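You operate a simulated robot arm through the tools that you are given. There is no shell and no other tool.

You are at the controls of a simulated robot arm. One attempt, no reset.

## Task
Put the card's weight on the silver plate, cover it, run the motor a few seconds and switch it off.
Fine: use the cord switch; three seconds are enough; the cover goes on before the motor runs.

The check looks at the end state, three seconds after you hand in, the way a careful person would. Anything else that was tipped, shoved, dropped, spilled or broken makes it a failure. A push-on lid holds only when it is set on centred and level and pressed home; a screw cap is set on level and turned clockwise until tight.

## Robot
A 7-joint arm with a two-finger gripper, hanging from a carriage that runs on a rail from [-2.583, -0.004] to [0.297, 0] (x, y) and turns from -349 to 339 degrees about z. Base frame: it is fixed where the carriage stands at the start and does not move with it; the origin is on the floor, on the carriage's upright axis, x ahead of it, y to its left, z up. Readings come in m, degrees, newtons and seconds.
With the tool pointing down near the work surface it reaches from about 0.1 to 0.54 m from the robot's upright axis, wherever it stands. Its first joint turns from -166.0 to 166.0 degrees. Places, roughly: collar of the big motor on the right bench [0.9, 0, 0.9]; cord switch [0.7, -0.1, 0.8]; drive dial [1.1, -0.1, 0.9]; flat black tray [0.5, -1.1, 0.8]; grey switch [1.1, -0.1, 0.9]; post of the silver plate [0.9, 0, 0.9]. Payload 1.37 kg.
Tool frame: the origin (TCP) lies between the finger pads and is the grasp point; the fingertips stand 0.016 m ahead of it; z points along the fingers, y is the line along which they close. The gripper opens to 0.092 m. The gripper's body begins 0.074 m behind the TCP.
Orientation is told as [roll, pitch, yaw] about the base's x, y, z axes, in that order, counted from this pose: with the fingers straight down and closing along the base's y, the tool's x points along the base's -x, its y along +y and its z along -z.

## Interface
- The arm moves only by the tool apply_moves. Its argument "deltas" is a list of rows, each a list of 3 entries, a list of its own where there are three numbers: the shift along the base's x, y, z in m, then the turn, a rotation vector about the base's x, y, z in degrees, then the gripper command, from -1 (fully open) to 1 (shut), values between in proportion. In form: [[[x, y, z], [ax, ay, az], gripper], ...]. A call has 1 to 20 rows; each row is the pose to reach, as a shift and turn from the pose commanded when the call began. A row lasts 0.2 s, in which the tool goes at most 0.05 m and 8.6 degrees; a call with a longer step from one row to the next is refused whole, and so is a gripper value outside its range. Where a pose cannot be reached the arm comes as near as it can. A force on the tool above 40 N (or 10 N above the force at the start of the call, whichever is more), or a blocked arm, ends the call early, and 0.2 s more pass. Each finger halts on what it meets, pressing with about 26 N; the grip force reading is that of the motor and also rises with nothing between the fingers. The clock runs only during rows and for 0.2 s after the last one: add rows that repeat a pose to give the fingers time. The reply holds the time, the measured pose of the TCP, the force on the tool along the base axes, the opening and the grip force, in the units named above and with some noise, with the torque about the TCP (base axes, N m) and any sound that the robot's microphone picked up.
- Cameras (640 x 400 px; columns grow to the right, rows downward): "scene" is now at [0.2683, -0.0061, 1.5427]; the picture's right is [-0.10, -0.99, 0.00], its down [-0.84, 0.09, -0.54] and it looks along [0.53, -0.05, -0.84] (base axes); focal length 264 px, centre (320, 200). "wrist" rides on the gripper at [0.071, 0.019, -0.111] in the tool frame; the picture's right is [-0.26, 0.97, 0.00], its down [-0.78, -0.21, -0.59] and it looks along [-0.57, -0.15, 0.81] (tool axes); focal length 280 px, centre (320, 200). There is no depth. A picture from a camera that has moved, and an enlarged one, comes with that camera's place and axes in the base frame and with its lens.
- capture(camera): a new picture of that camera. The clock stands still meanwhile.
- move_column(by): slides the trunk up (or, below 0, down) by that many m; the arm and the scene camera ride with it, the base frame stays. It gives what a move gives, with no picture.
- base_move(legs): drives the robot by 1 to 6 legs, each [ahead, left, turn to the left] in m, m and degrees, along the robot's own axes; the way and the turn of a leg run together, so that a leg with both is an arc; at most 1.5 m and 180 degrees a leg. The arm and the cameras ride along, it lands a little off, and it stops where it bumps. It keeps to its track: a leg is cut to what the track allows. It gives what a move gives.
- head_to(pan, tilt): turns the head with the scene camera to pan (to the left, within 155 degrees either way) and tilt (down, from -29 to 69), counted from straight ahead of the robot. It gives what a move gives.
- enlarge(camera, box): a new picture of the part [left, top, right, bottom] of that camera's present view, enlarged. The clock stands still meanwhile.
- hand_in(): hands the job in; it is judged then, once.

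Nothing tells you exact positions but the pictures and the camera data. Unless the task says otherwise, let go and move clear before handing in.

The tools are called as name(argument=value, ...) on one line, values as JSON. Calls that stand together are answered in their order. apply_moves: Moves the arm, as the interface text tells. Its arguments: {"type":"object","properties":{"deltas":{"type":"array"}},"required":["deltas"]} The other tools are called the same way: move_column (by) slides the trunk up or down; base_move (legs) drives the base; head_to (pan, tilt) turns the head that bears the scene camera; capture (camera) takes a picture; enlarge (camera, box) takes an enlarged picture of a part of a camera's view; hand_in () hands the job in.

At the start:

```text
t: 0.0
tcp_pos: [0.2936, 0.0539, 0.9984]
tool_rot: [0.1, -0.1, -0.1]
force: [-0.2, -0.3, 0.7]
wrist_torque: [0.02, -0.01, -0.02]
width: 0.0919
gripper_force: 0.1
trunk travel left (down, up): [-0.354, 0.306]
robot x, y, heading: [-0.0023, 0.0008, -0.2]
head pan, tilt: [-5.9, 57.6]
```

scene: 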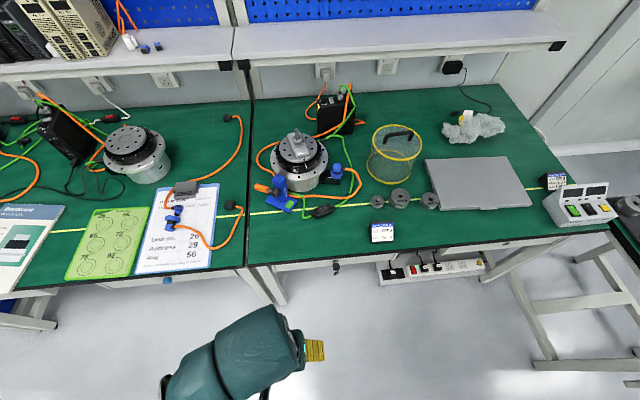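
wrist: 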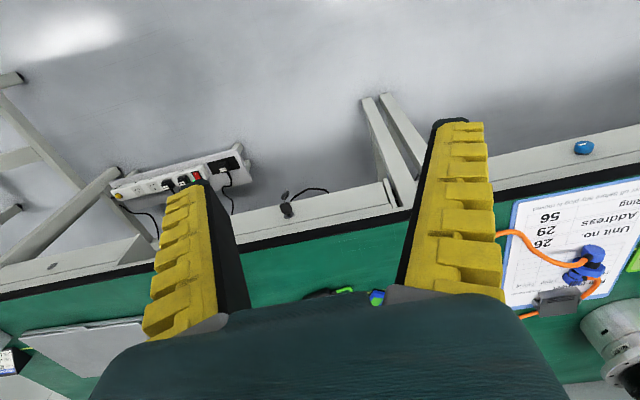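

I see a green bench with a motor carrying a silver plate, a mesh cover with a handle, three ring-shaped weights, a small card, and a cord switch. I'll zoom in on these first.

enlarge(camera="scene", box=[340, 170, 460, 245])

enlarge(camera="scene", box=[240, 70, 400, 230])

enlarge(camera="scene", box=[520, 150, 640, 250])

enlarge(camera="scene", box=[60, 170, 260, 295])

```text
5.33 times, centred on (400, 208) of scene
camera zoom: at [0.2683, -0.0061, 1.5427], right [-0.1, -0.99, 0.0], down [-0.84, 0.09, -0.54], along [0.53, -0.05, -0.84], focal length 1410 px, centre (-107, 160)
```

zoom: 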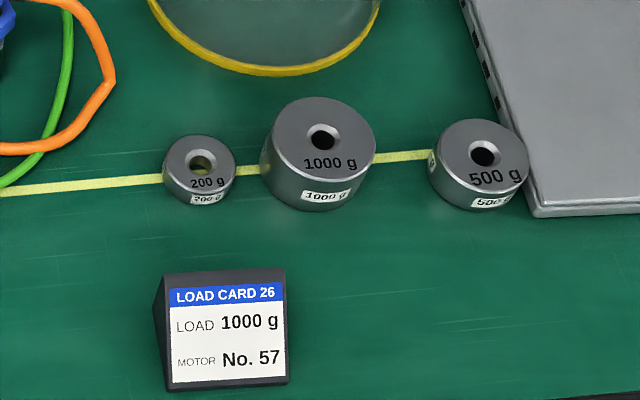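

```text
2.50 times, centred on (320, 150) of scene
camera zoom: at [0.2683, -0.0061, 1.5427], right [-0.1, -0.99, 0.0], down [-0.84, 0.09, -0.54], along [0.53, -0.05, -0.84], focal length 661 px, centre (320, 325)
```

zoom: 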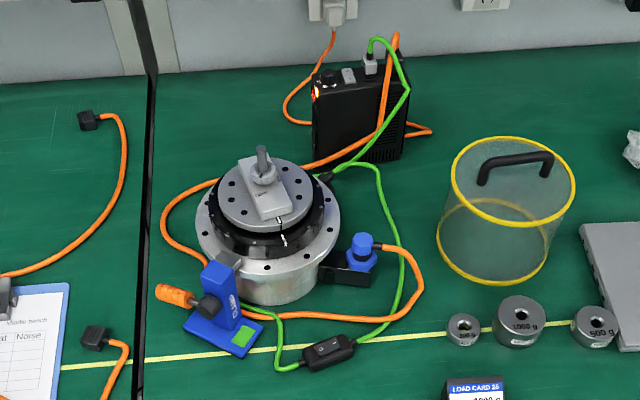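

```text
4.00 times, centred on (580, 200) of scene
camera zoom: at [0.2683, -0.0061, 1.5427], right [-0.1, -0.99, 0.0], down [-0.84, 0.09, -0.54], along [0.53, -0.05, -0.84], focal length 1058 px, centre (-720, 200)
```

zoom: 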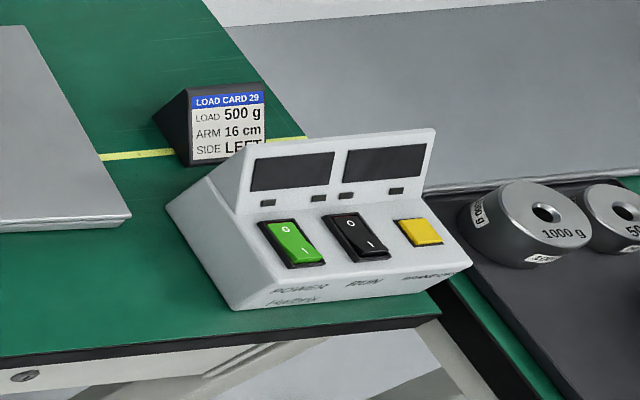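

```text
3.20 times, centred on (160, 232) of scene
camera zoom: at [0.2683, -0.0061, 1.5427], right [-0.1, -0.99, 0.0], down [-0.84, 0.09, -0.54], along [0.53, -0.05, -0.84], focal length 846 px, centre (832, 96)
```

zoom: 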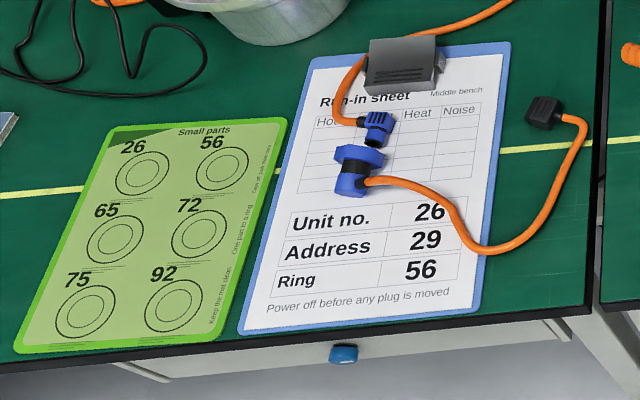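

The card by the weights reads 1000 g, motor No. 57; a second card, 29, belongs to another setup. I'll zoom in on the motor, the plate with its post, the drive box, the cord switch and the cover.

enlarge(camera="scene", box=[280, 120, 344, 160])

enlarge(camera="scene", box=[240, 150, 368, 230])

enlarge(camera="scene", box=[300, 80, 380, 140])

enlarge(camera="scene", box=[355, 110, 435, 190])

enlarge(camera="scene", box=[296, 195, 344, 225])

```text
10.00 times, centred on (312, 140) of scene
camera zoom: at [0.2683, -0.0061, 1.5427], right [-0.1, -0.99, 0.0], down [-0.84, 0.09, -0.54], along [0.53, -0.05, -0.84], focal length 2644 px, centre (400, 800)
```

zoom: 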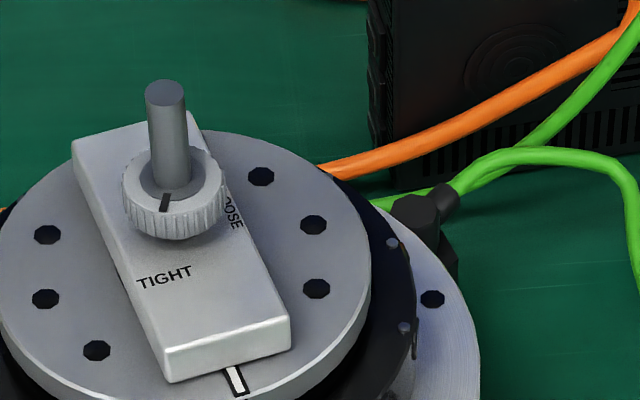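

```text
5.00 times, centred on (304, 190) of scene
camera zoom: at [0.2683, -0.0061, 1.5427], right [-0.1, -0.99, 0.0], down [-0.84, 0.09, -0.54], along [0.53, -0.05, -0.84], focal length 1322 px, centre (400, 250)
```

zoom: 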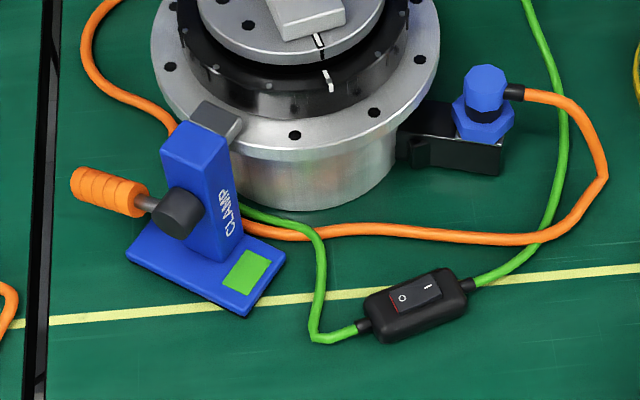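

```text
6.67 times, centred on (340, 110) of scene
camera zoom: at [0.2683, -0.0061, 1.5427], right [-0.1, -0.99, 0.0], down [-0.84, 0.09, -0.54], along [0.53, -0.05, -0.84], focal length 1763 px, centre (187, 800)
```

zoom: 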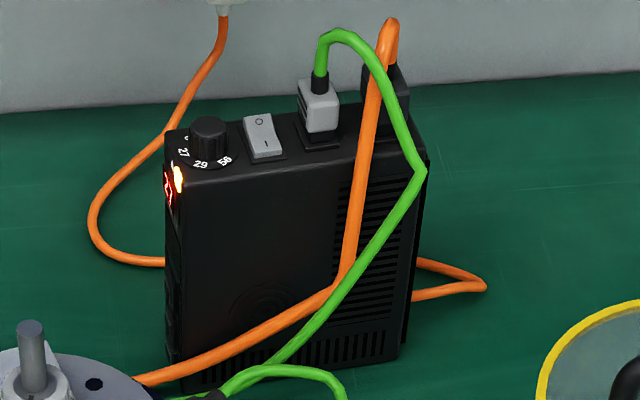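

```text
5.00 times, centred on (395, 150) of scene
camera zoom: at [0.2683, -0.0061, 1.5427], right [-0.1, -0.99, 0.0], down [-0.84, 0.09, -0.54], along [0.53, -0.05, -0.84], focal length 1322 px, centre (-55, 450)
```

zoom: 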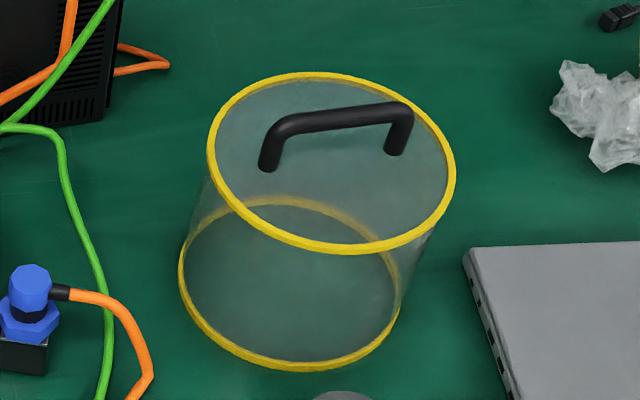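

```text
13.33 times, centred on (320, 210) of scene
camera zoom: at [0.2683, -0.0061, 1.5427], right [-0.1, -0.99, 0.0], down [-0.84, 0.09, -0.54], along [0.53, -0.05, -0.84], focal length 3525 px, centre (320, 67)
```

zoom: 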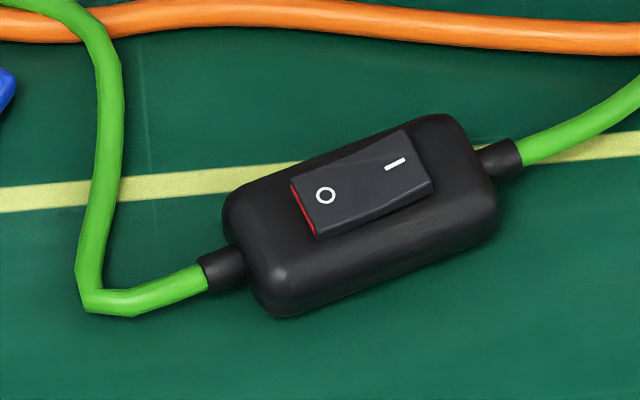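

The motor has a clamped bar with a post and a knurled nut marked TIGHT/LOOSE, and the drive has a dial and a display. I'll look at these details and then around the rest of the room before touching anything.

enlarge(camera="scene", box=[316, 92, 348, 112])

enlarge(camera="scene", box=[290, 128, 322, 148])

enlarge(camera="scene", box=[270, 150, 334, 190])

enlarge(camera="scene", box=[0, 80, 180, 200])

```text
16.00 times, centred on (332, 102) of scene
camera zoom: at [0.2683, -0.0061, 1.5427], right [-0.1, -0.99, 0.0], down [-0.84, 0.09, -0.54], along [0.53, -0.05, -0.84], focal length 4230 px, centre (128, 1768)
```

zoom: 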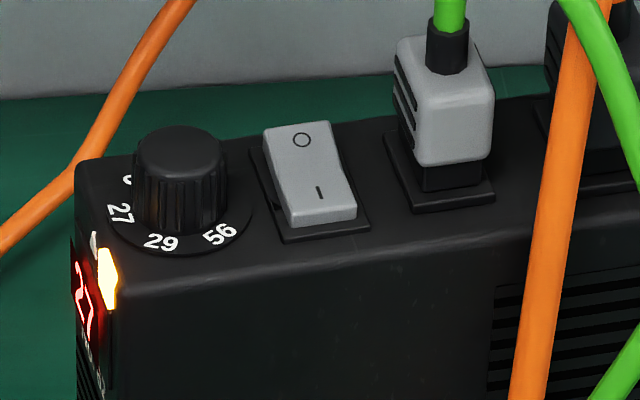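

```text
16.00 times, centred on (306, 138) of scene
camera zoom: at [0.2683, -0.0061, 1.5427], right [-0.1, -0.99, 0.0], down [-0.84, 0.09, -0.54], along [0.53, -0.05, -0.84], focal length 4230 px, centre (544, 1192)
```

zoom: 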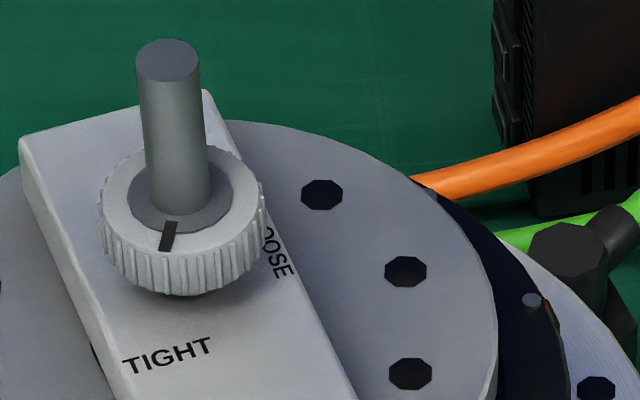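

```text
10.00 times, centred on (302, 170) of scene
camera zoom: at [0.2683, -0.0061, 1.5427], right [-0.1, -0.99, 0.0], down [-0.84, 0.09, -0.54], along [0.53, -0.05, -0.84], focal length 2644 px, centre (500, 500)
```

zoom: 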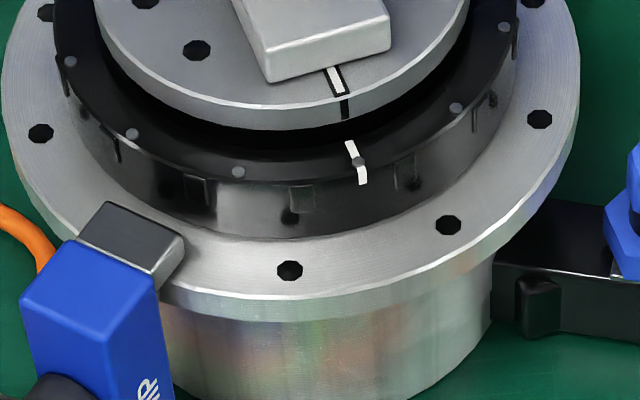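

```text
3.33 times, centred on (90, 140) of scene
camera zoom: at [0.2683, -0.0061, 1.5427], right [-0.1, -0.99, 0.0], down [-0.84, 0.09, -0.54], along [0.53, -0.05, -0.84], focal length 881 px, centre (1087, 400)
```

zoom: 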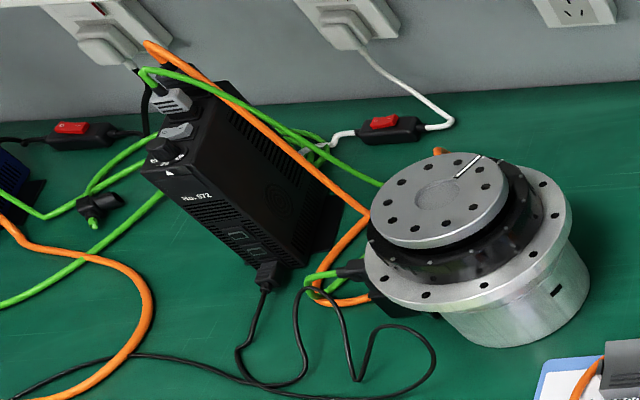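

The knurled nut's mark points to about TIGHT, the drive shows 27, and its amber lamp is lit. I'll pan the head over the rest of the room before moving.

head_to(pan=45, tilt=45)

capture(camera="scene")

head_to(pan=-60, tilt=45)

capture(camera="scene")

head_to(pan=-5, tilt=35)

capture(camera="scene")

```text
t: 1.2
tcp_pos: [0.2943, 0.0542, 1.0009]
tool_rot: [0.0, -0.1, 0.0]
force: [0.2, 0.2, -0.2]
wrist_torque: [0.02, 0.0, 0.0]
width: 0.092
gripper_force: 0.0
trunk travel left (down, up): [-0.354, 0.306]
robot x, y, heading: [-0.002, -0.0014, -0.2]
head pan, tilt: [45.0, 45.0]
```

```text
taken
camera scene: at [0.2568, 0.0584, 1.5593], right [0.71, -0.71, 0.0], down [-0.5, -0.5, -0.71], along [0.5, 0.5, -0.71], focal length 264 px, centre (320, 200)
```

scene: 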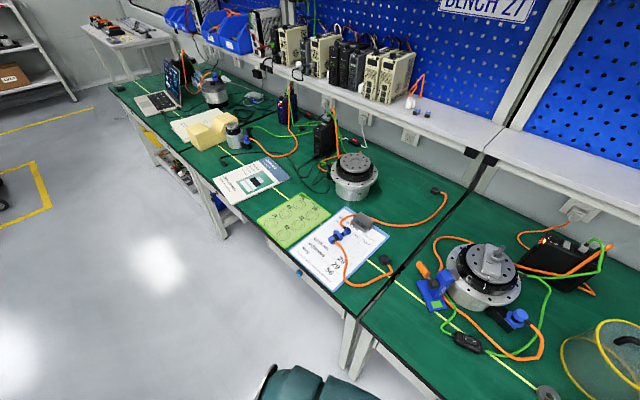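

```text
t: 3.0
tcp_pos: [0.2939, 0.0535, 0.999]
tool_rot: [0.0, -0.1, 0.1]
force: [0.5, 0.0, -0.3]
wrist_torque: [0.0, -0.03, 0.0]
width: 0.0919
gripper_force: 0.1
trunk travel left (down, up): [-0.354, 0.306]
robot x, y, heading: [-0.0007, 0.0015, 0.0]
head pan, tilt: [-60.0, 45.0]
```

```text
taken
camera scene: at [0.24, -0.0694, 1.5594], right [-0.87, -0.5, 0.0], down [-0.35, 0.61, -0.71], along [0.35, -0.61, -0.71], focal length 264 px, centre (320, 200)
```

scene: 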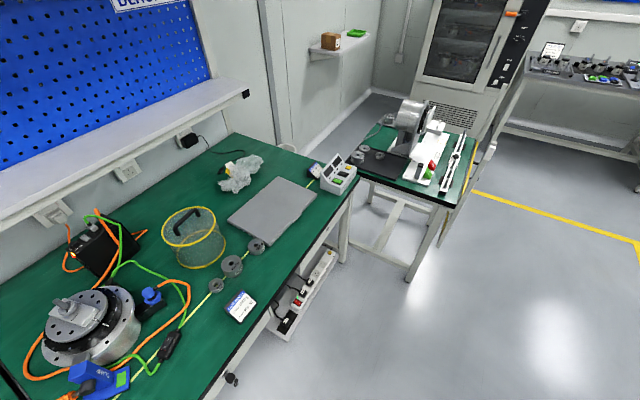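

```text
t: 4.2
tcp_pos: [0.2927, 0.0542, 0.9989]
tool_rot: [0.0, -0.1, 0.0]
force: [0.9, -0.6, 0.6]
wrist_torque: [0.01, -0.01, 0.01]
width: 0.0919
gripper_force: 0.1
trunk travel left (down, up): [-0.354, 0.306]
robot x, y, heading: [-0.0026, -0.0011, -0.1]
head pan, tilt: [-5.0, 35.0]
```

```text
taken
camera scene: at [0.287, -0.0068, 1.5742], right [-0.09, -1.0, 0.0], down [-0.57, 0.05, -0.82], along [0.82, -0.07, -0.57], focal length 264 px, centre (320, 200)
```

scene: 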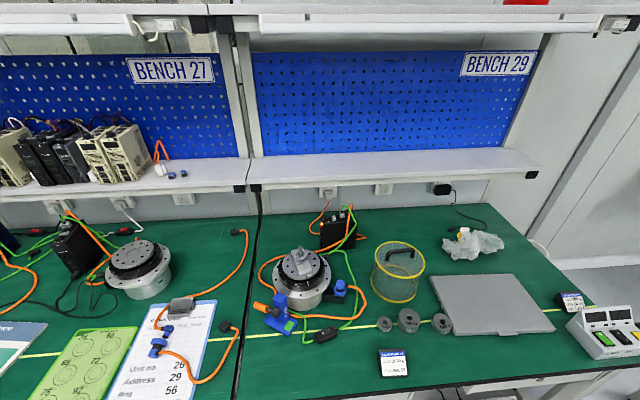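

Only the right-hand bench matters here. I'll drive the carriage forward toward the bench with the arm held high, then look again to triangulate positions.

base_move(legs=[[0.15, 0, 0]])

head_to(pan=-5, tilt=60)

capture(camera="scene")

capture(camera="wrist")

```text
t: 5.6
tcp_pos: [0.4445, 0.0537, 0.9997]
tool_rot: [0.0, -0.2, 0.1]
force: [-0.3, -0.6, -0.3]
wrist_torque: [0.0, 0.0, -0.05]
width: 0.092
gripper_force: 0.0
trunk travel left (down, up): [-0.354, 0.306]
robot x, y, heading: [0.149, 0.0005, -0.0]
head pan, tilt: [-5.0, 35.0]
```

```text
t: 6.5
tcp_pos: [0.4434, 0.0526, 0.9981]
tool_rot: [0.0, -0.1, 0.0]
force: [-0.8, -0.5, 0.9]
wrist_torque: [0.02, -0.02, -0.01]
width: 0.092
gripper_force: 0.1
trunk travel left (down, up): [-0.354, 0.306]
robot x, y, heading: [0.1511, -0.0006, -0.2]
head pan, tilt: [-5.0, 60.0]
```

```text
taken
camera scene: at [0.416, -0.0047, 1.5399], right [-0.09, -1.0, 0.0], down [-0.86, 0.08, -0.5], along [0.5, -0.04, -0.87], focal length 264 px, centre (320, 200)
```

scene: 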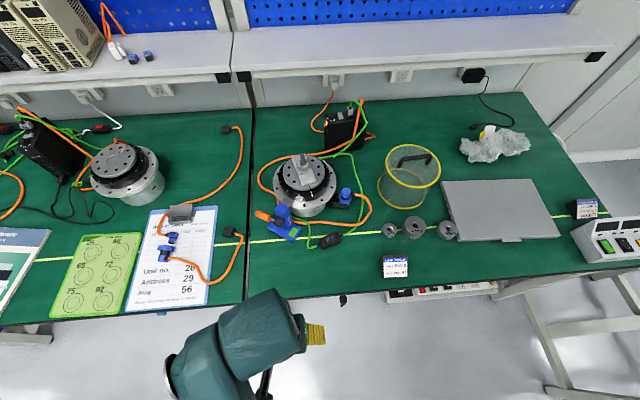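

```text
taken
camera wrist: at [0.3737, 0.0721, 1.1101], right [0.26, 0.96, 0.0], down [0.78, -0.21, 0.59], along [0.57, -0.15, -0.81], focal length 280 px, centre (320, 200)
```

wrist: 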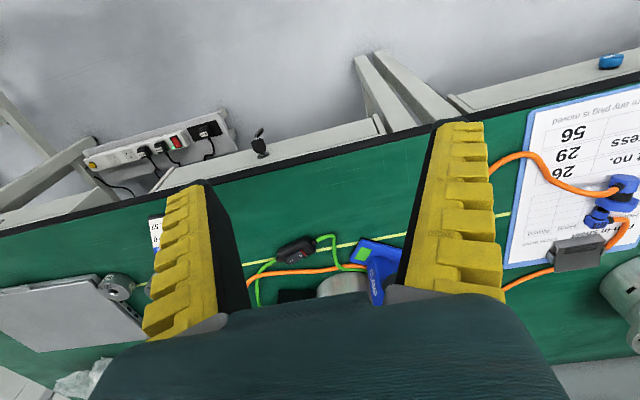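

I'll set the head square (pan 0, tilt 60) here for an accurate fix, then repeat from the end of the track.

head_to(pan=0, tilt=55)

enlarge(camera="scene", box=[230, 110, 390, 210])

enlarge(camera="scene", box=[340, 110, 500, 260])

base_move(legs=[[0.15, 0, 0]])

capture(camera="scene")

capture(camera="wrist")

```text
t: 7.2
tcp_pos: [0.4441, 0.0557, 0.9997]
tool_rot: [0.1, -0.1, -0.1]
force: [1.1, 0.0, -0.3]
wrist_torque: [0.0, 0.0, 0.0]
width: 0.0919
gripper_force: 0.0
trunk travel left (down, up): [-0.354, 0.306]
robot x, y, heading: [0.1507, 0.0035, 0.2]
head pan, tilt: [0.0, 55.0]
```

```text
4.00 times, centred on (310, 160) of scene
camera zoom: at [0.4216, 0.0011, 1.5459], right [0.0, -1.0, 0.0], down [-0.82, 0.0, -0.57], along [0.57, 0.0, -0.82], focal length 1058 px, centre (360, 360)
```

zoom: 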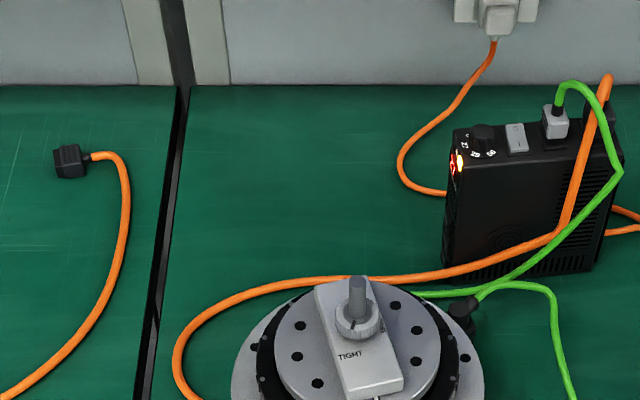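

```text
2.67 times, centred on (420, 185) of scene
camera zoom: at [0.4216, 0.0011, 1.5459], right [0.0, -1.0, 0.0], down [-0.82, 0.0, -0.57], along [0.57, 0.0, -0.82], focal length 705 px, centre (53, 240)
```

zoom: 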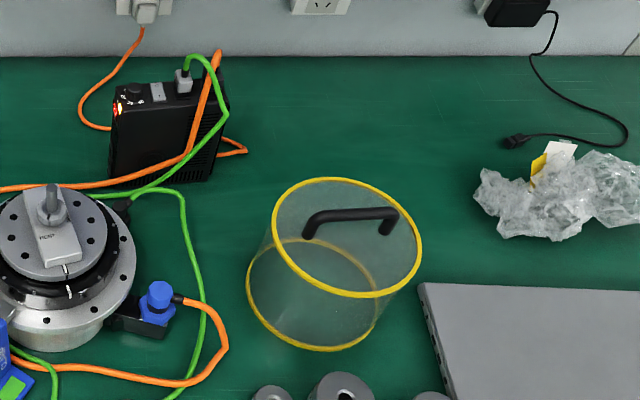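

```text
t: 8.6
tcp_pos: [0.5876, 0.0533, 0.9981]
tool_rot: [0.0, -0.1, -0.1]
force: [0.7, -0.5, 0.3]
wrist_torque: [0.01, 0.01, 0.0]
width: 0.0916
gripper_force: 0.0
trunk travel left (down, up): [-0.354, 0.306]
robot x, y, heading: [0.2947, 0.0006, 0.0]
head pan, tilt: [0.0, 55.0]
```

```text
taken
camera scene: at [0.5651, 0.001, 1.5459], right [0.0, -1.0, 0.0], down [-0.82, 0.0, -0.57], along [0.57, 0.0, -0.82], focal length 264 px, centre (320, 200)
```

scene: 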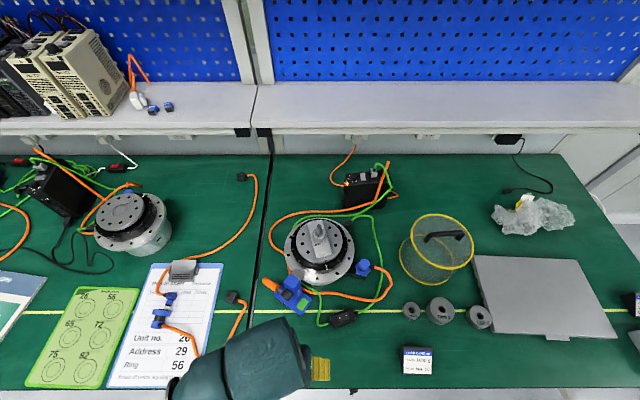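

```text
taken
camera wrist: at [0.517, 0.0721, 1.11], right [0.26, 0.96, 0.0], down [0.78, -0.21, 0.59], along [0.57, -0.16, -0.81], focal length 280 px, centre (320, 200)
```

wrist: 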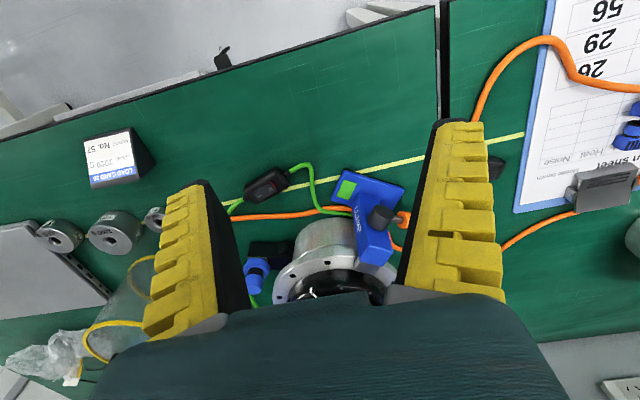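

Now at the track's end. I'll take matching zooms of each item from here to triangulate.

enlarge(camera="scene", box=[270, 210, 366, 270])

enlarge(camera="scene", box=[380, 200, 500, 290])

enlarge(camera="scene", box=[380, 280, 508, 360])

enlarge(camera="scene", box=[250, 250, 410, 350])

enlarge(camera="scene", box=[330, 150, 410, 210])

```text
6.67 times, centred on (318, 240) of scene
camera zoom: at [0.5651, 0.001, 1.5459], right [0.0, -1.0, 0.0], down [-0.82, 0.0, -0.57], along [0.57, 0.0, -0.82], focal length 1763 px, centre (333, -67)
```

zoom: 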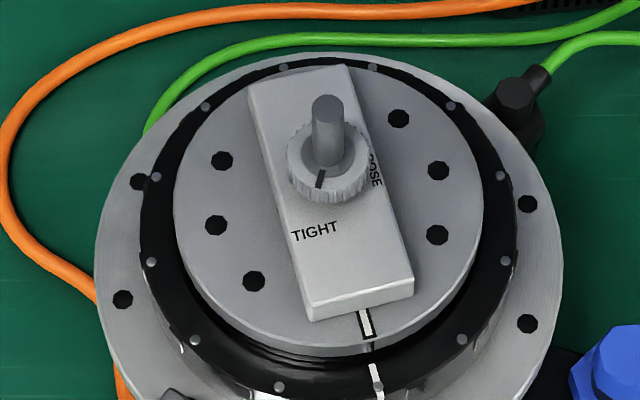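

```text
4.44 times, centred on (440, 245) of scene
camera zoom: at [0.5651, 0.001, 1.5459], right [0.0, -1.0, 0.0], down [-0.82, 0.0, -0.57], along [0.57, 0.0, -0.82], focal length 1175 px, centre (-213, 0)
```

zoom: 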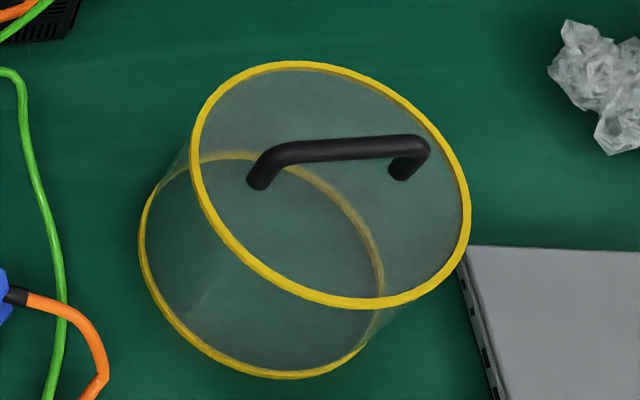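

```text
5.00 times, centred on (444, 320) of scene
camera zoom: at [0.5651, 0.001, 1.5459], right [0.0, -1.0, 0.0], down [-0.82, 0.0, -0.57], along [0.57, 0.0, -0.82], focal length 1322 px, centre (-300, -400)
```

zoom: 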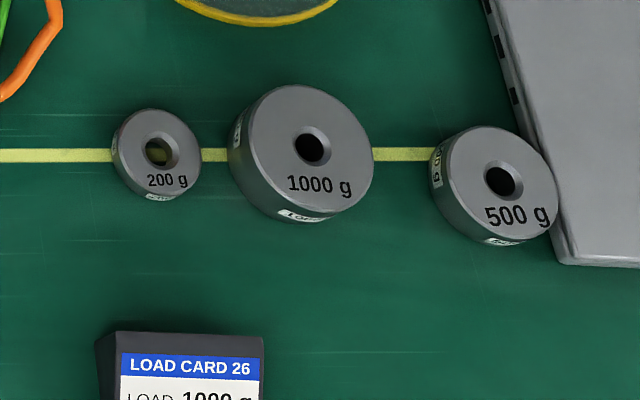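

```text
4.00 times, centred on (330, 300) of scene
camera zoom: at [0.5651, 0.001, 1.5459], right [0.0, -1.0, 0.0], down [-0.82, 0.0, -0.57], along [0.57, 0.0, -0.82], focal length 1058 px, centre (280, -200)
```

zoom: 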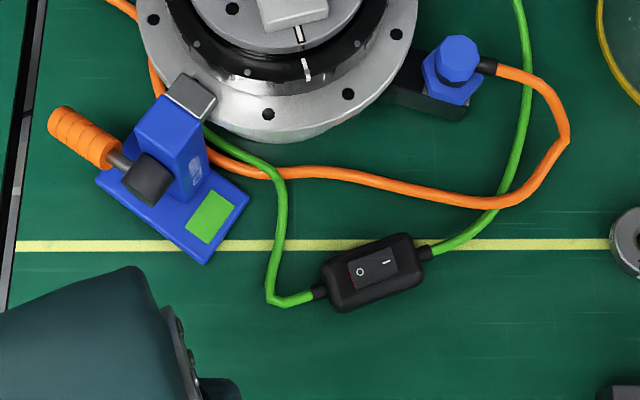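

```text
6.67 times, centred on (370, 180) of scene
camera zoom: at [0.5651, 0.001, 1.5459], right [0.0, -1.0, 0.0], down [-0.82, 0.0, -0.57], along [0.57, 0.0, -0.82], focal length 1763 px, centre (-13, 333)
```

zoom: 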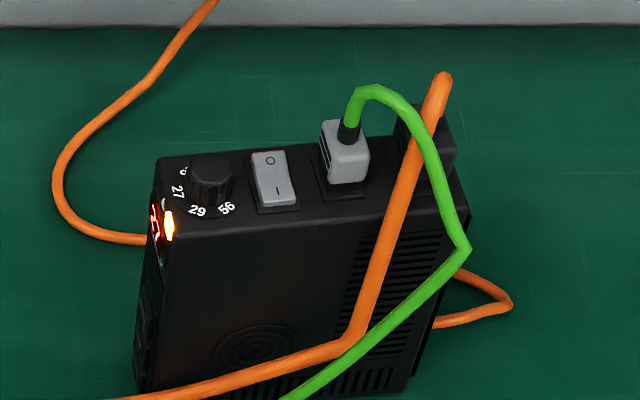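

From the two views, the post top is about (0.887, 0.003, 0.977) and the 1000 g weight about (0.733, -0.330, top 0.79). The cover is about (0.891, -0.339, 0.75 to 0.88) and the table about z 0.75. These sit near or beyond tool-down reach, so I'll raise the arm and test reach in free air above the bench.

apply_moves(deltas=[[[0, 0, 0.05], [0, 0, 0], -1], [[0, 0, 0.1], [0, 0, 0], -1], [[0, 0, 0.15], [0, 0, 0], -1], [[0.05, 0, 0.15], [0, 0, 0], -1], [[0.1, -0.02, 0.15], [0, 0, 0], -1], [[0.15, -0.04, 0.15], [0, 0, 0], -1], [[0.2, -0.05, 0.15], [0, 0, 0], -1], [[0.25, -0.05, 0.15], [0, 0, 0], -1], [[0.3, -0.05, 0.15], [0, 0, 0], -1], [[0.3, -0.05, 0.15], [0, 0, 0], -1], [[0.3, -0.05, 0.15], [0, 0, 0], -1]])

capture(camera="scene")

capture(camera="wrist")

```text
refused: row 5 steps farther than a row can; nothing moved
```

```text
taken
camera scene: at [0.5651, 0.001, 1.5459], right [0.0, -1.0, 0.0], down [-0.82, 0.0, -0.57], along [0.57, 0.0, -0.82], focal length 264 px, centre (320, 200)
```

scene: 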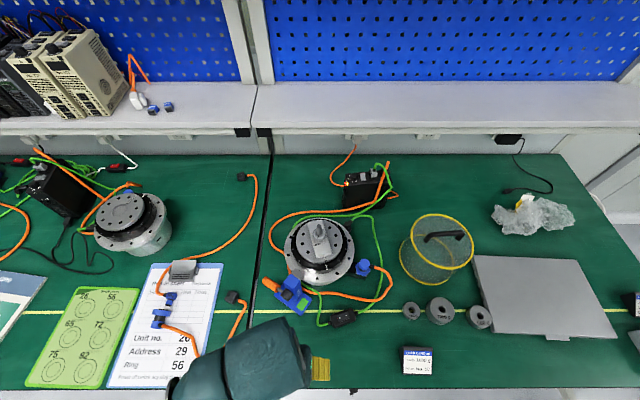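

```text
taken
camera wrist: at [0.517, 0.0721, 1.11], right [0.26, 0.96, 0.0], down [0.78, -0.21, 0.59], along [0.57, -0.16, -0.81], focal length 280 px, centre (320, 200)
```

wrist: 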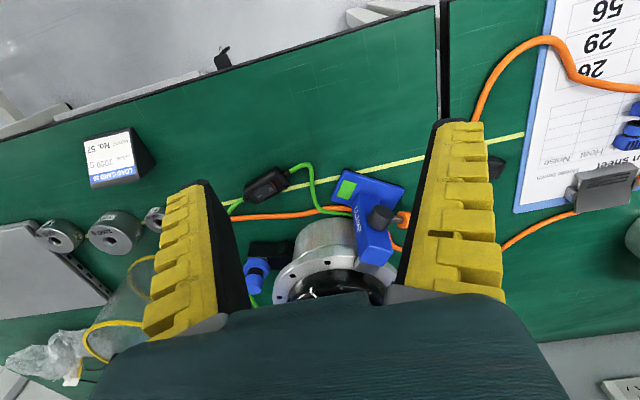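

The diagonal step was too long and the call was refused, so nothing moved. I'll repeat with smaller steps.

apply_moves(deltas=[[[0, 0, 0.045], [0, 0, 0], -1], [[0, 0, 0.09], [0, 0, 0], -1], [[0, 0, 0.135], [0, 0, 0], -1], [[0.02, 0, 0.15], [0, 0, 0], -1], [[0.06, -0.01, 0.15], [0, 0, 0], -1], [[0.1, -0.02, 0.15], [0, 0, 0], -1], [[0.14, -0.03, 0.15], [0, 0, 0], -1], [[0.18, -0.04, 0.15], [0, 0, 0], -1], [[0.22, -0.05, 0.15], [0, 0, 0], -1], [[0.26, -0.05, 0.15], [0, 0, 0], -1], [[0.3, -0.05, 0.15], [0, 0, 0], -1], [[0.3, -0.05, 0.15], [0, 0, 0], -1], [[0.3, -0.05, 0.15], [0, 0, 0], -1]])

capture(camera="scene")

capture(camera="wrist")

```text
t: 11.3
tcp_pos: [0.8896, 0.0033, 1.1496]
tool_rot: [-0.1, -0.1, -0.1]
force: [0.1, -0.9, 0.1]
wrist_torque: [0.03, -0.02, -0.02]
width: 0.0918
gripper_force: 0.0
out of reach, approached as far as the arm can: row 1, 2, 3, 4, 5, 6, 7, 8
trunk travel left (down, up): [-0.354, 0.306]
robot x, y, heading: [0.2956, 0.0053, 0.0]
head pan, tilt: [0.0, 55.0]
```

```text
taken
camera scene: at [0.5652, 0.001, 1.5459], right [0.0, -1.0, 0.0], down [-0.82, 0.0, -0.57], along [0.57, 0.0, -0.82], focal length 264 px, centre (320, 200)
```

scene: 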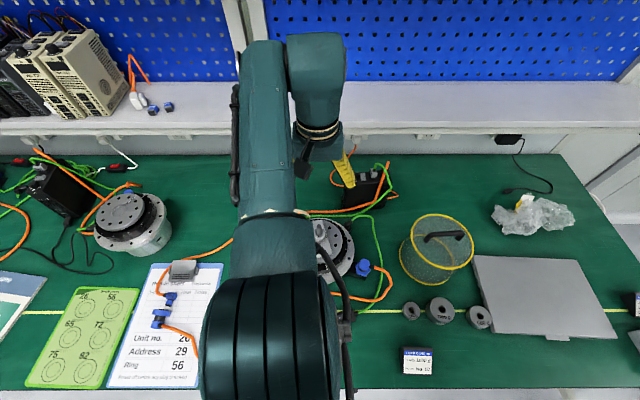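

```text
taken
camera wrist: at [0.8183, 0.0218, 1.2599], right [0.26, 0.96, 0.0], down [0.78, -0.21, 0.59], along [0.57, -0.16, -0.81], focal length 280 px, centre (320, 200)
```

wrist: 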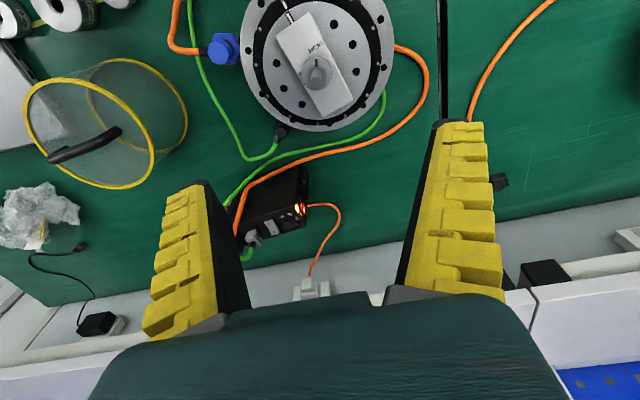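

Reach over the motor is fine at this height. From here the wrist camera sees the motor, so I'll zoom in on the plate, the clamp pad and the cover.

enlarge(camera="wrist", box=[220, 0, 412, 140])

enlarge(camera="wrist", box=[0, 30, 200, 200])

enlarge(camera="wrist", box=[230, 160, 340, 260])

```text
2.86 times, centred on (316, 70) of wrist
camera zoom: at [0.8183, 0.0218, 1.2599], right [0.26, 0.96, 0.0], down [0.78, -0.21, 0.59], along [0.57, -0.16, -0.81], focal length 801 px, centre (331, 571)
```

zoom: 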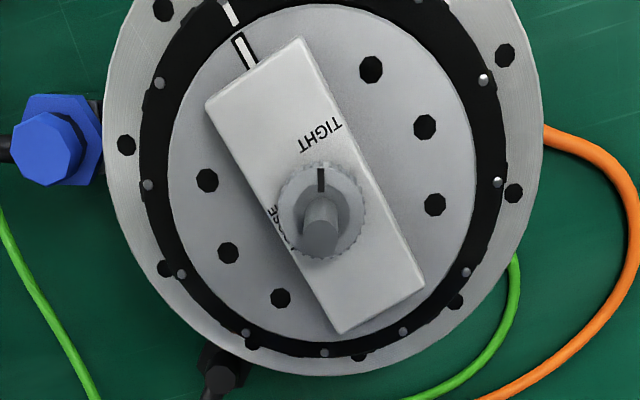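

```text
2.35 times, centred on (100, 115) of wrist
camera zoom: at [0.8183, 0.0218, 1.2599], right [0.26, 0.96, 0.0], down [0.78, -0.21, 0.59], along [0.57, -0.16, -0.81], focal length 660 px, centre (838, 400)
```

zoom: 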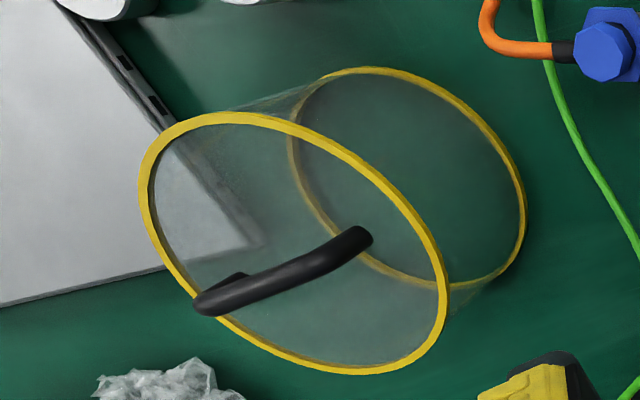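

```text
4.00 times, centred on (285, 210) of wrist
camera zoom: at [0.8183, 0.0218, 1.2599], right [0.26, 0.96, 0.0], down [0.78, -0.21, 0.59], along [0.57, -0.16, -0.81], focal length 1122 px, centre (460, 160)
```

zoom: 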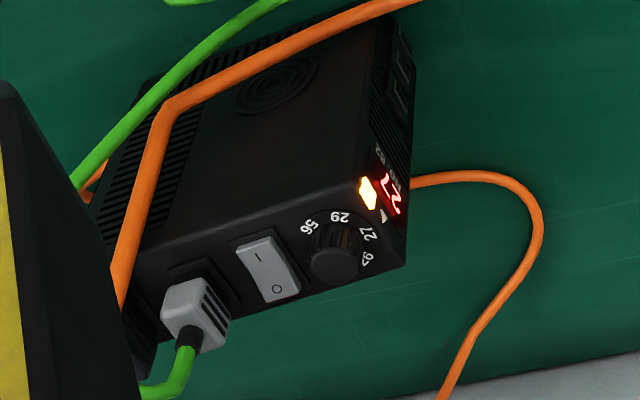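

The nut's mark points at TIGHT. The motor axis and post are about (0.881, 0.003), with the flange at z 0.861, the nut top about 0.943 and the post top about 0.985. Next I move high above the 1000 g weight and refine its position.

apply_moves(deltas=[[[-0.019, -0.041, 0], [0, 0, 0], -1], [[-0.038, -0.082, 0], [0, 0, 0], -1], [[-0.057, -0.123, 0], [0, 0, 0], -1], [[-0.076, -0.164, 0], [0, 0, 0], -1], [[-0.095, -0.205, 0], [0, 0, 0], -1], [[-0.114, -0.246, 0], [0, 0, 0], -1], [[-0.133, -0.287, 0], [0, 0, 0], -1], [[-0.152, -0.328, 0], [0, 0, 0], -1], [[-0.152, -0.328, 0], [0, 0, 0], -1]])

capture(camera="wrist")

capture(camera="scene")

```text
t: 13.3
tcp_pos: [0.7372, -0.3252, 1.1497]
tool_rot: [0.0, -0.1, -0.2]
force: [0.7, 0.4, -0.9]
wrist_torque: [-0.01, 0.01, -0.01]
width: 0.0917
gripper_force: 0.1
trunk travel left (down, up): [-0.354, 0.306]
robot x, y, heading: [0.2945, -0.0022, 0.2]
head pan, tilt: [0.0, 55.0]
```

```text
taken
camera wrist: at [0.666, -0.3065, 1.26], right [0.26, 0.96, 0.0], down [0.78, -0.21, 0.59], along [0.57, -0.16, -0.81], focal length 280 px, centre (320, 200)
```

wrist: 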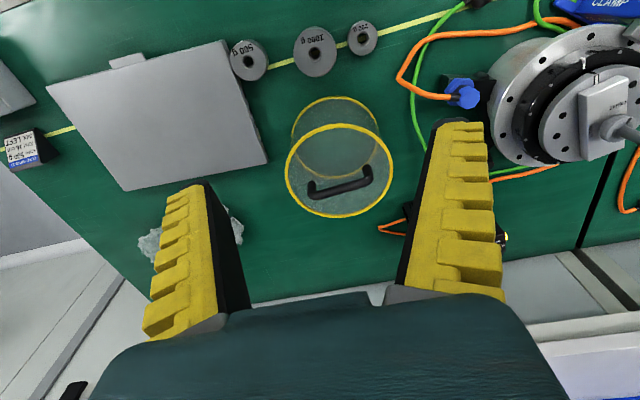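

```text
taken
camera scene: at [0.5652, 0.0009, 1.5459], right [0.0, -1.0, 0.0], down [-0.82, 0.0, -0.57], along [0.57, 0.0, -0.82], focal length 264 px, centre (320, 200)
```

scene: 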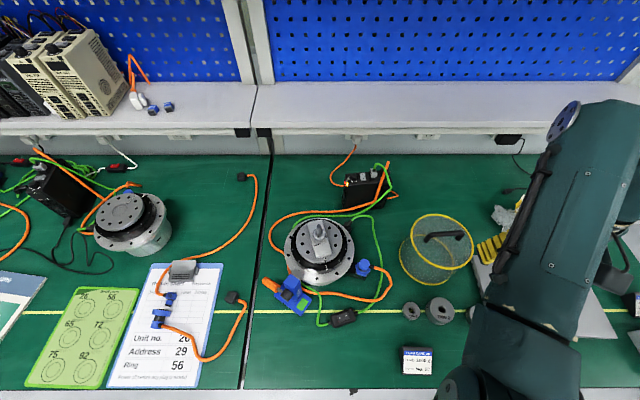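

The tool is above the weight at a safe height. I'll zoom in on the weights, the cover and the laptop corner with the wrist camera.

enlarge(camera="wrist", box=[220, 10, 400, 110])

enlarge(camera="wrist", box=[270, 85, 410, 225])

enlarge(camera="wrist", box=[480, 0, 640, 180])

```text
3.56 times, centred on (310, 60) of wrist
camera zoom: at [0.666, -0.3065, 1.26], right [0.26, 0.96, 0.0], down [0.78, -0.21, 0.59], along [0.57, -0.16, -0.81], focal length 997 px, centre (356, 698)
```

zoom: 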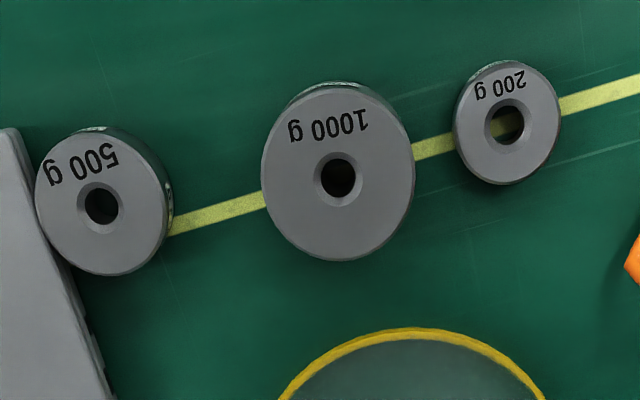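

```text
2.86 times, centred on (340, 155) of wrist
camera zoom: at [0.666, -0.3065, 1.26], right [0.26, 0.96, 0.0], down [0.78, -0.21, 0.59], along [0.57, -0.16, -0.81], focal length 801 px, centre (263, 329)
```

zoom: 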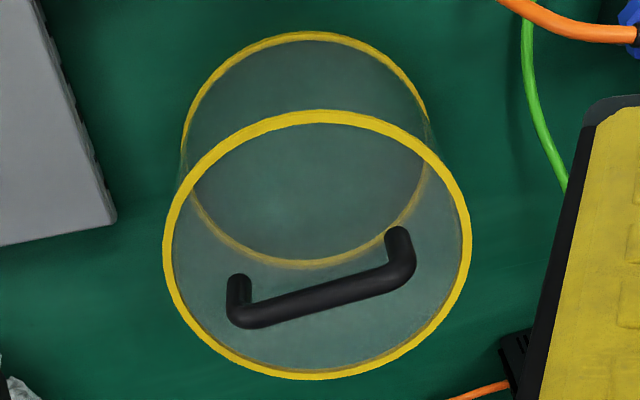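

```text
2.22 times, centred on (560, 90) of wrist
camera zoom: at [0.666, -0.3065, 1.26], right [0.26, 0.96, 0.0], down [0.78, -0.21, 0.59], along [0.57, -0.16, -0.81], focal length 623 px, centre (-213, 444)
```

zoom: 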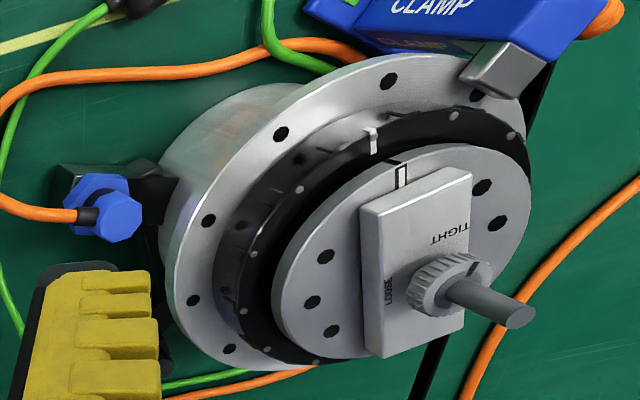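

The 1000 g weight is at about (0.733, -0.332), 0.065 across, top 0.787. The cover is at about (0.886, -0.336) with its handle bar along y at z about 0.93. I'll test reach over the cover now, still high up, before picking anything.

apply_moves(deltas=[[[0.04, -0.003, 0], [0, 0, 0], -1], [[0.08, -0.006, 0], [0, 0, 0], -1], [[0.12, -0.009, 0], [0, 0, 0], -1], [[0.15, -0.012, 0], [0, 0, 0], -1], [[0.15, -0.012, 0], [0, 0, 0], -1]])

capture(camera="scene")

```text
t: 14.6
tcp_pos: [0.8205, -0.3064, 1.1413]
tool_rot: [0.0, -0.2, -0.1]
force: [-0.5, 0.2, -0.4]
wrist_torque: [0.0, 0.0, 0.03]
width: 0.0917
gripper_force: 0.1
out of reach, approached as far as the arm can: row 2, 3, 4, 5
trunk travel left (down, up): [-0.354, 0.306]
robot x, y, heading: [0.2912, 0.0013, -0.2]
head pan, tilt: [0.0, 55.0]
```

```text
taken
camera scene: at [0.5652, 0.0012, 1.5459], right [0.0, -1.0, 0.0], down [-0.82, 0.0, -0.57], along [0.57, 0.0, -0.82], focal length 264 px, centre (320, 200)
```

scene: 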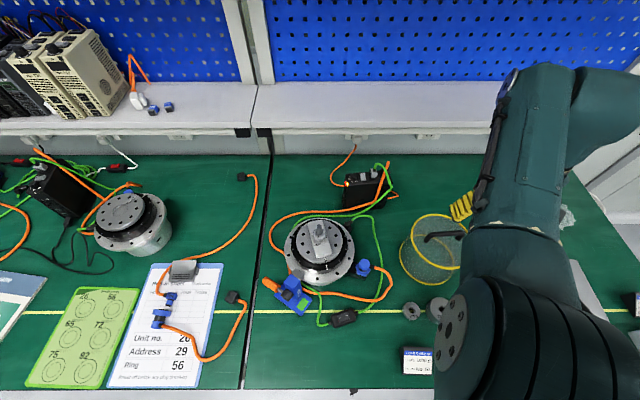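

Tool-down reach ends about 0.61 m from the axis at this height, so the cover will need a tilted tool and a lower trunk. I'm backing off toward the weight and turning the gripper to yaw -50 so the fingers clear the neighbouring weights.

apply_moves(deltas=[[[-0.04, -0.01, 0.005], [0, 0, 0], -1], [[-0.08, -0.02, 0.008], [0, 0, 0], -1], [[-0.0875, -0.0256, 0.0087], [0, 0, -8], -1], [[-0.0875, -0.0256, 0.0087], [0, 0, -16], -1], [[-0.0875, -0.0256, 0.0087], [0, 0, -24], -1], [[-0.0875, -0.0256, 0.0087], [0, 0, -32], -1], [[-0.0875, -0.0256, 0.0087], [0, 0, -40], -1], [[-0.0875, -0.0256, 0.0087], [0, 0, -45], -1], [[-0.0875, -0.0256, 0.0087], [0, 0, -50], -1], [[-0.0875, -0.0256, 0.0087], [0, 0, -50], -1]])

```text
t: 16.8
tcp_pos: [0.7335, -0.3325, 1.1495]
tool_rot: [-0.1, -0.1, -50.3]
force: [-0.1, -0.1, 0.8]
wrist_torque: [0.01, 0.04, -0.01]
width: 0.0921
gripper_force: 0.1
trunk travel left (down, up): [-0.354, 0.306]
robot x, y, heading: [0.2927, -0.0007, 0.1]
head pan, tilt: [0.0, 55.0]
```

The tool is right above the weight. I'll lower the trunk 0.2 m to improve reach at the bench surface.

move_column(by=-0.2)

capture(camera="scene")

capture(camera="wrist")

```text
t: 18.9
tcp_pos: [0.7334, -0.3313, 0.9497]
tool_rot: [0.0, 0.0, -50.2]
force: [-0.1, 1.2, -0.2]
wrist_torque: [0.02, 0.02, 0.02]
width: 0.0918
gripper_force: 0.0
trunk travel left (down, up): [-0.154, 0.506]
robot x, y, heading: [0.2936, 0.0006, -0.3]
head pan, tilt: [0.0, 55.0]
```

```text
taken
camera scene: at [0.5653, 0.001, 1.346], right [0.0, -1.0, 0.0], down [-0.82, 0.0, -0.57], along [0.57, 0.0, -0.82], focal length 264 px, centre (320, 200)
```

scene: 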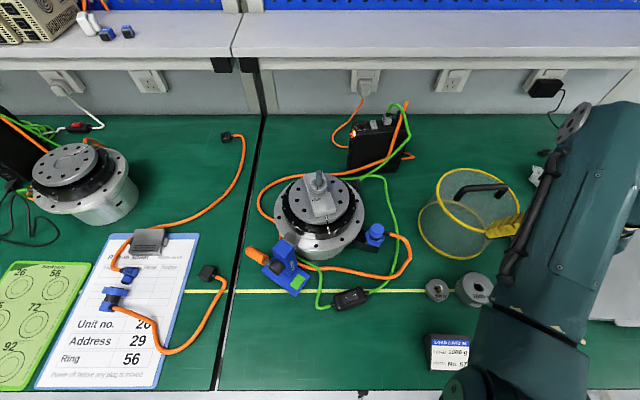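

```text
taken
camera wrist: at [0.7023, -0.266, 1.0606], right [0.91, 0.42, 0.0], down [0.34, -0.73, 0.59], along [0.25, -0.54, -0.81], focal length 280 px, centre (320, 200)
```

wrist: 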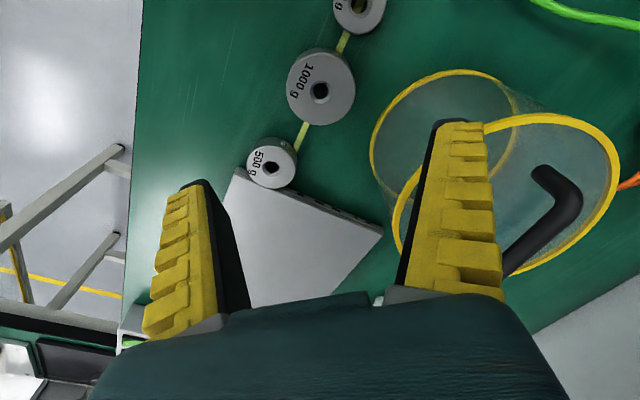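

Good clearance here. I'll zoom the wrist view on the 1000 g weight for a precise fix.

enlarge(camera="wrist", box=[240, 30, 400, 130])

enlarge(camera="scene", box=[400, 240, 520, 330])

enlarge(camera="scene", box=[240, 150, 400, 320])

```text
4.00 times, centred on (320, 80) of wrist
camera zoom: at [0.7023, -0.266, 1.0606], right [0.91, 0.42, 0.0], down [0.34, -0.73, 0.59], along [0.25, -0.54, -0.81], focal length 1122 px, centre (320, 680)
```

zoom: 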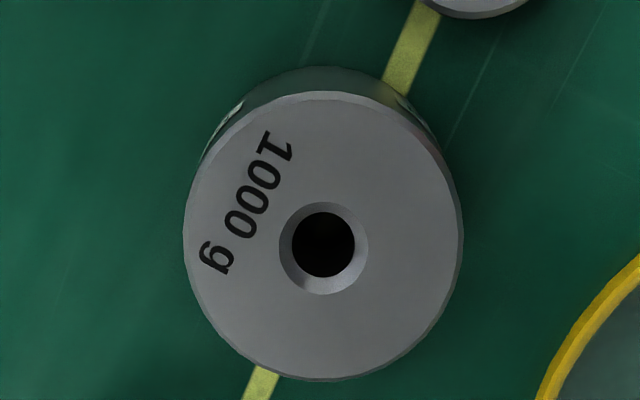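

```text
4.44 times, centred on (460, 285) of scene
camera zoom: at [0.5653, 0.001, 1.346], right [0.0, -1.0, 0.0], down [-0.82, 0.0, -0.57], along [0.57, 0.0, -0.82], focal length 1175 px, centre (-302, -178)
```

zoom: 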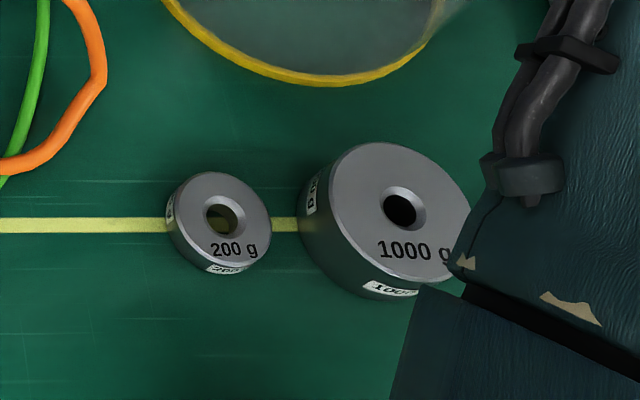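

```text
2.35 times, centred on (320, 235) of scene
camera zoom: at [0.5653, 0.001, 1.346], right [0.0, -1.0, 0.0], down [-0.82, 0.0, -0.57], along [0.57, 0.0, -0.82], focal length 622 px, centre (320, 118)
```

zoom: 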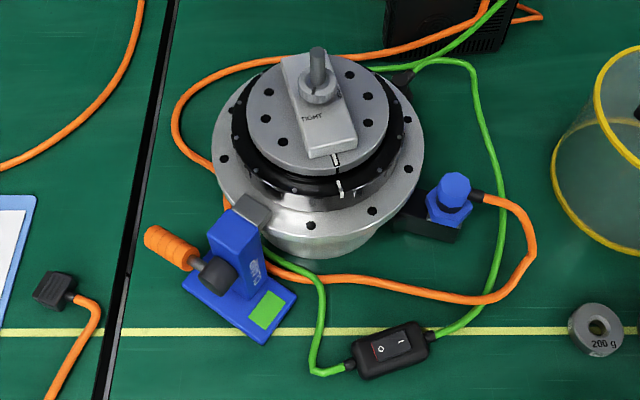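

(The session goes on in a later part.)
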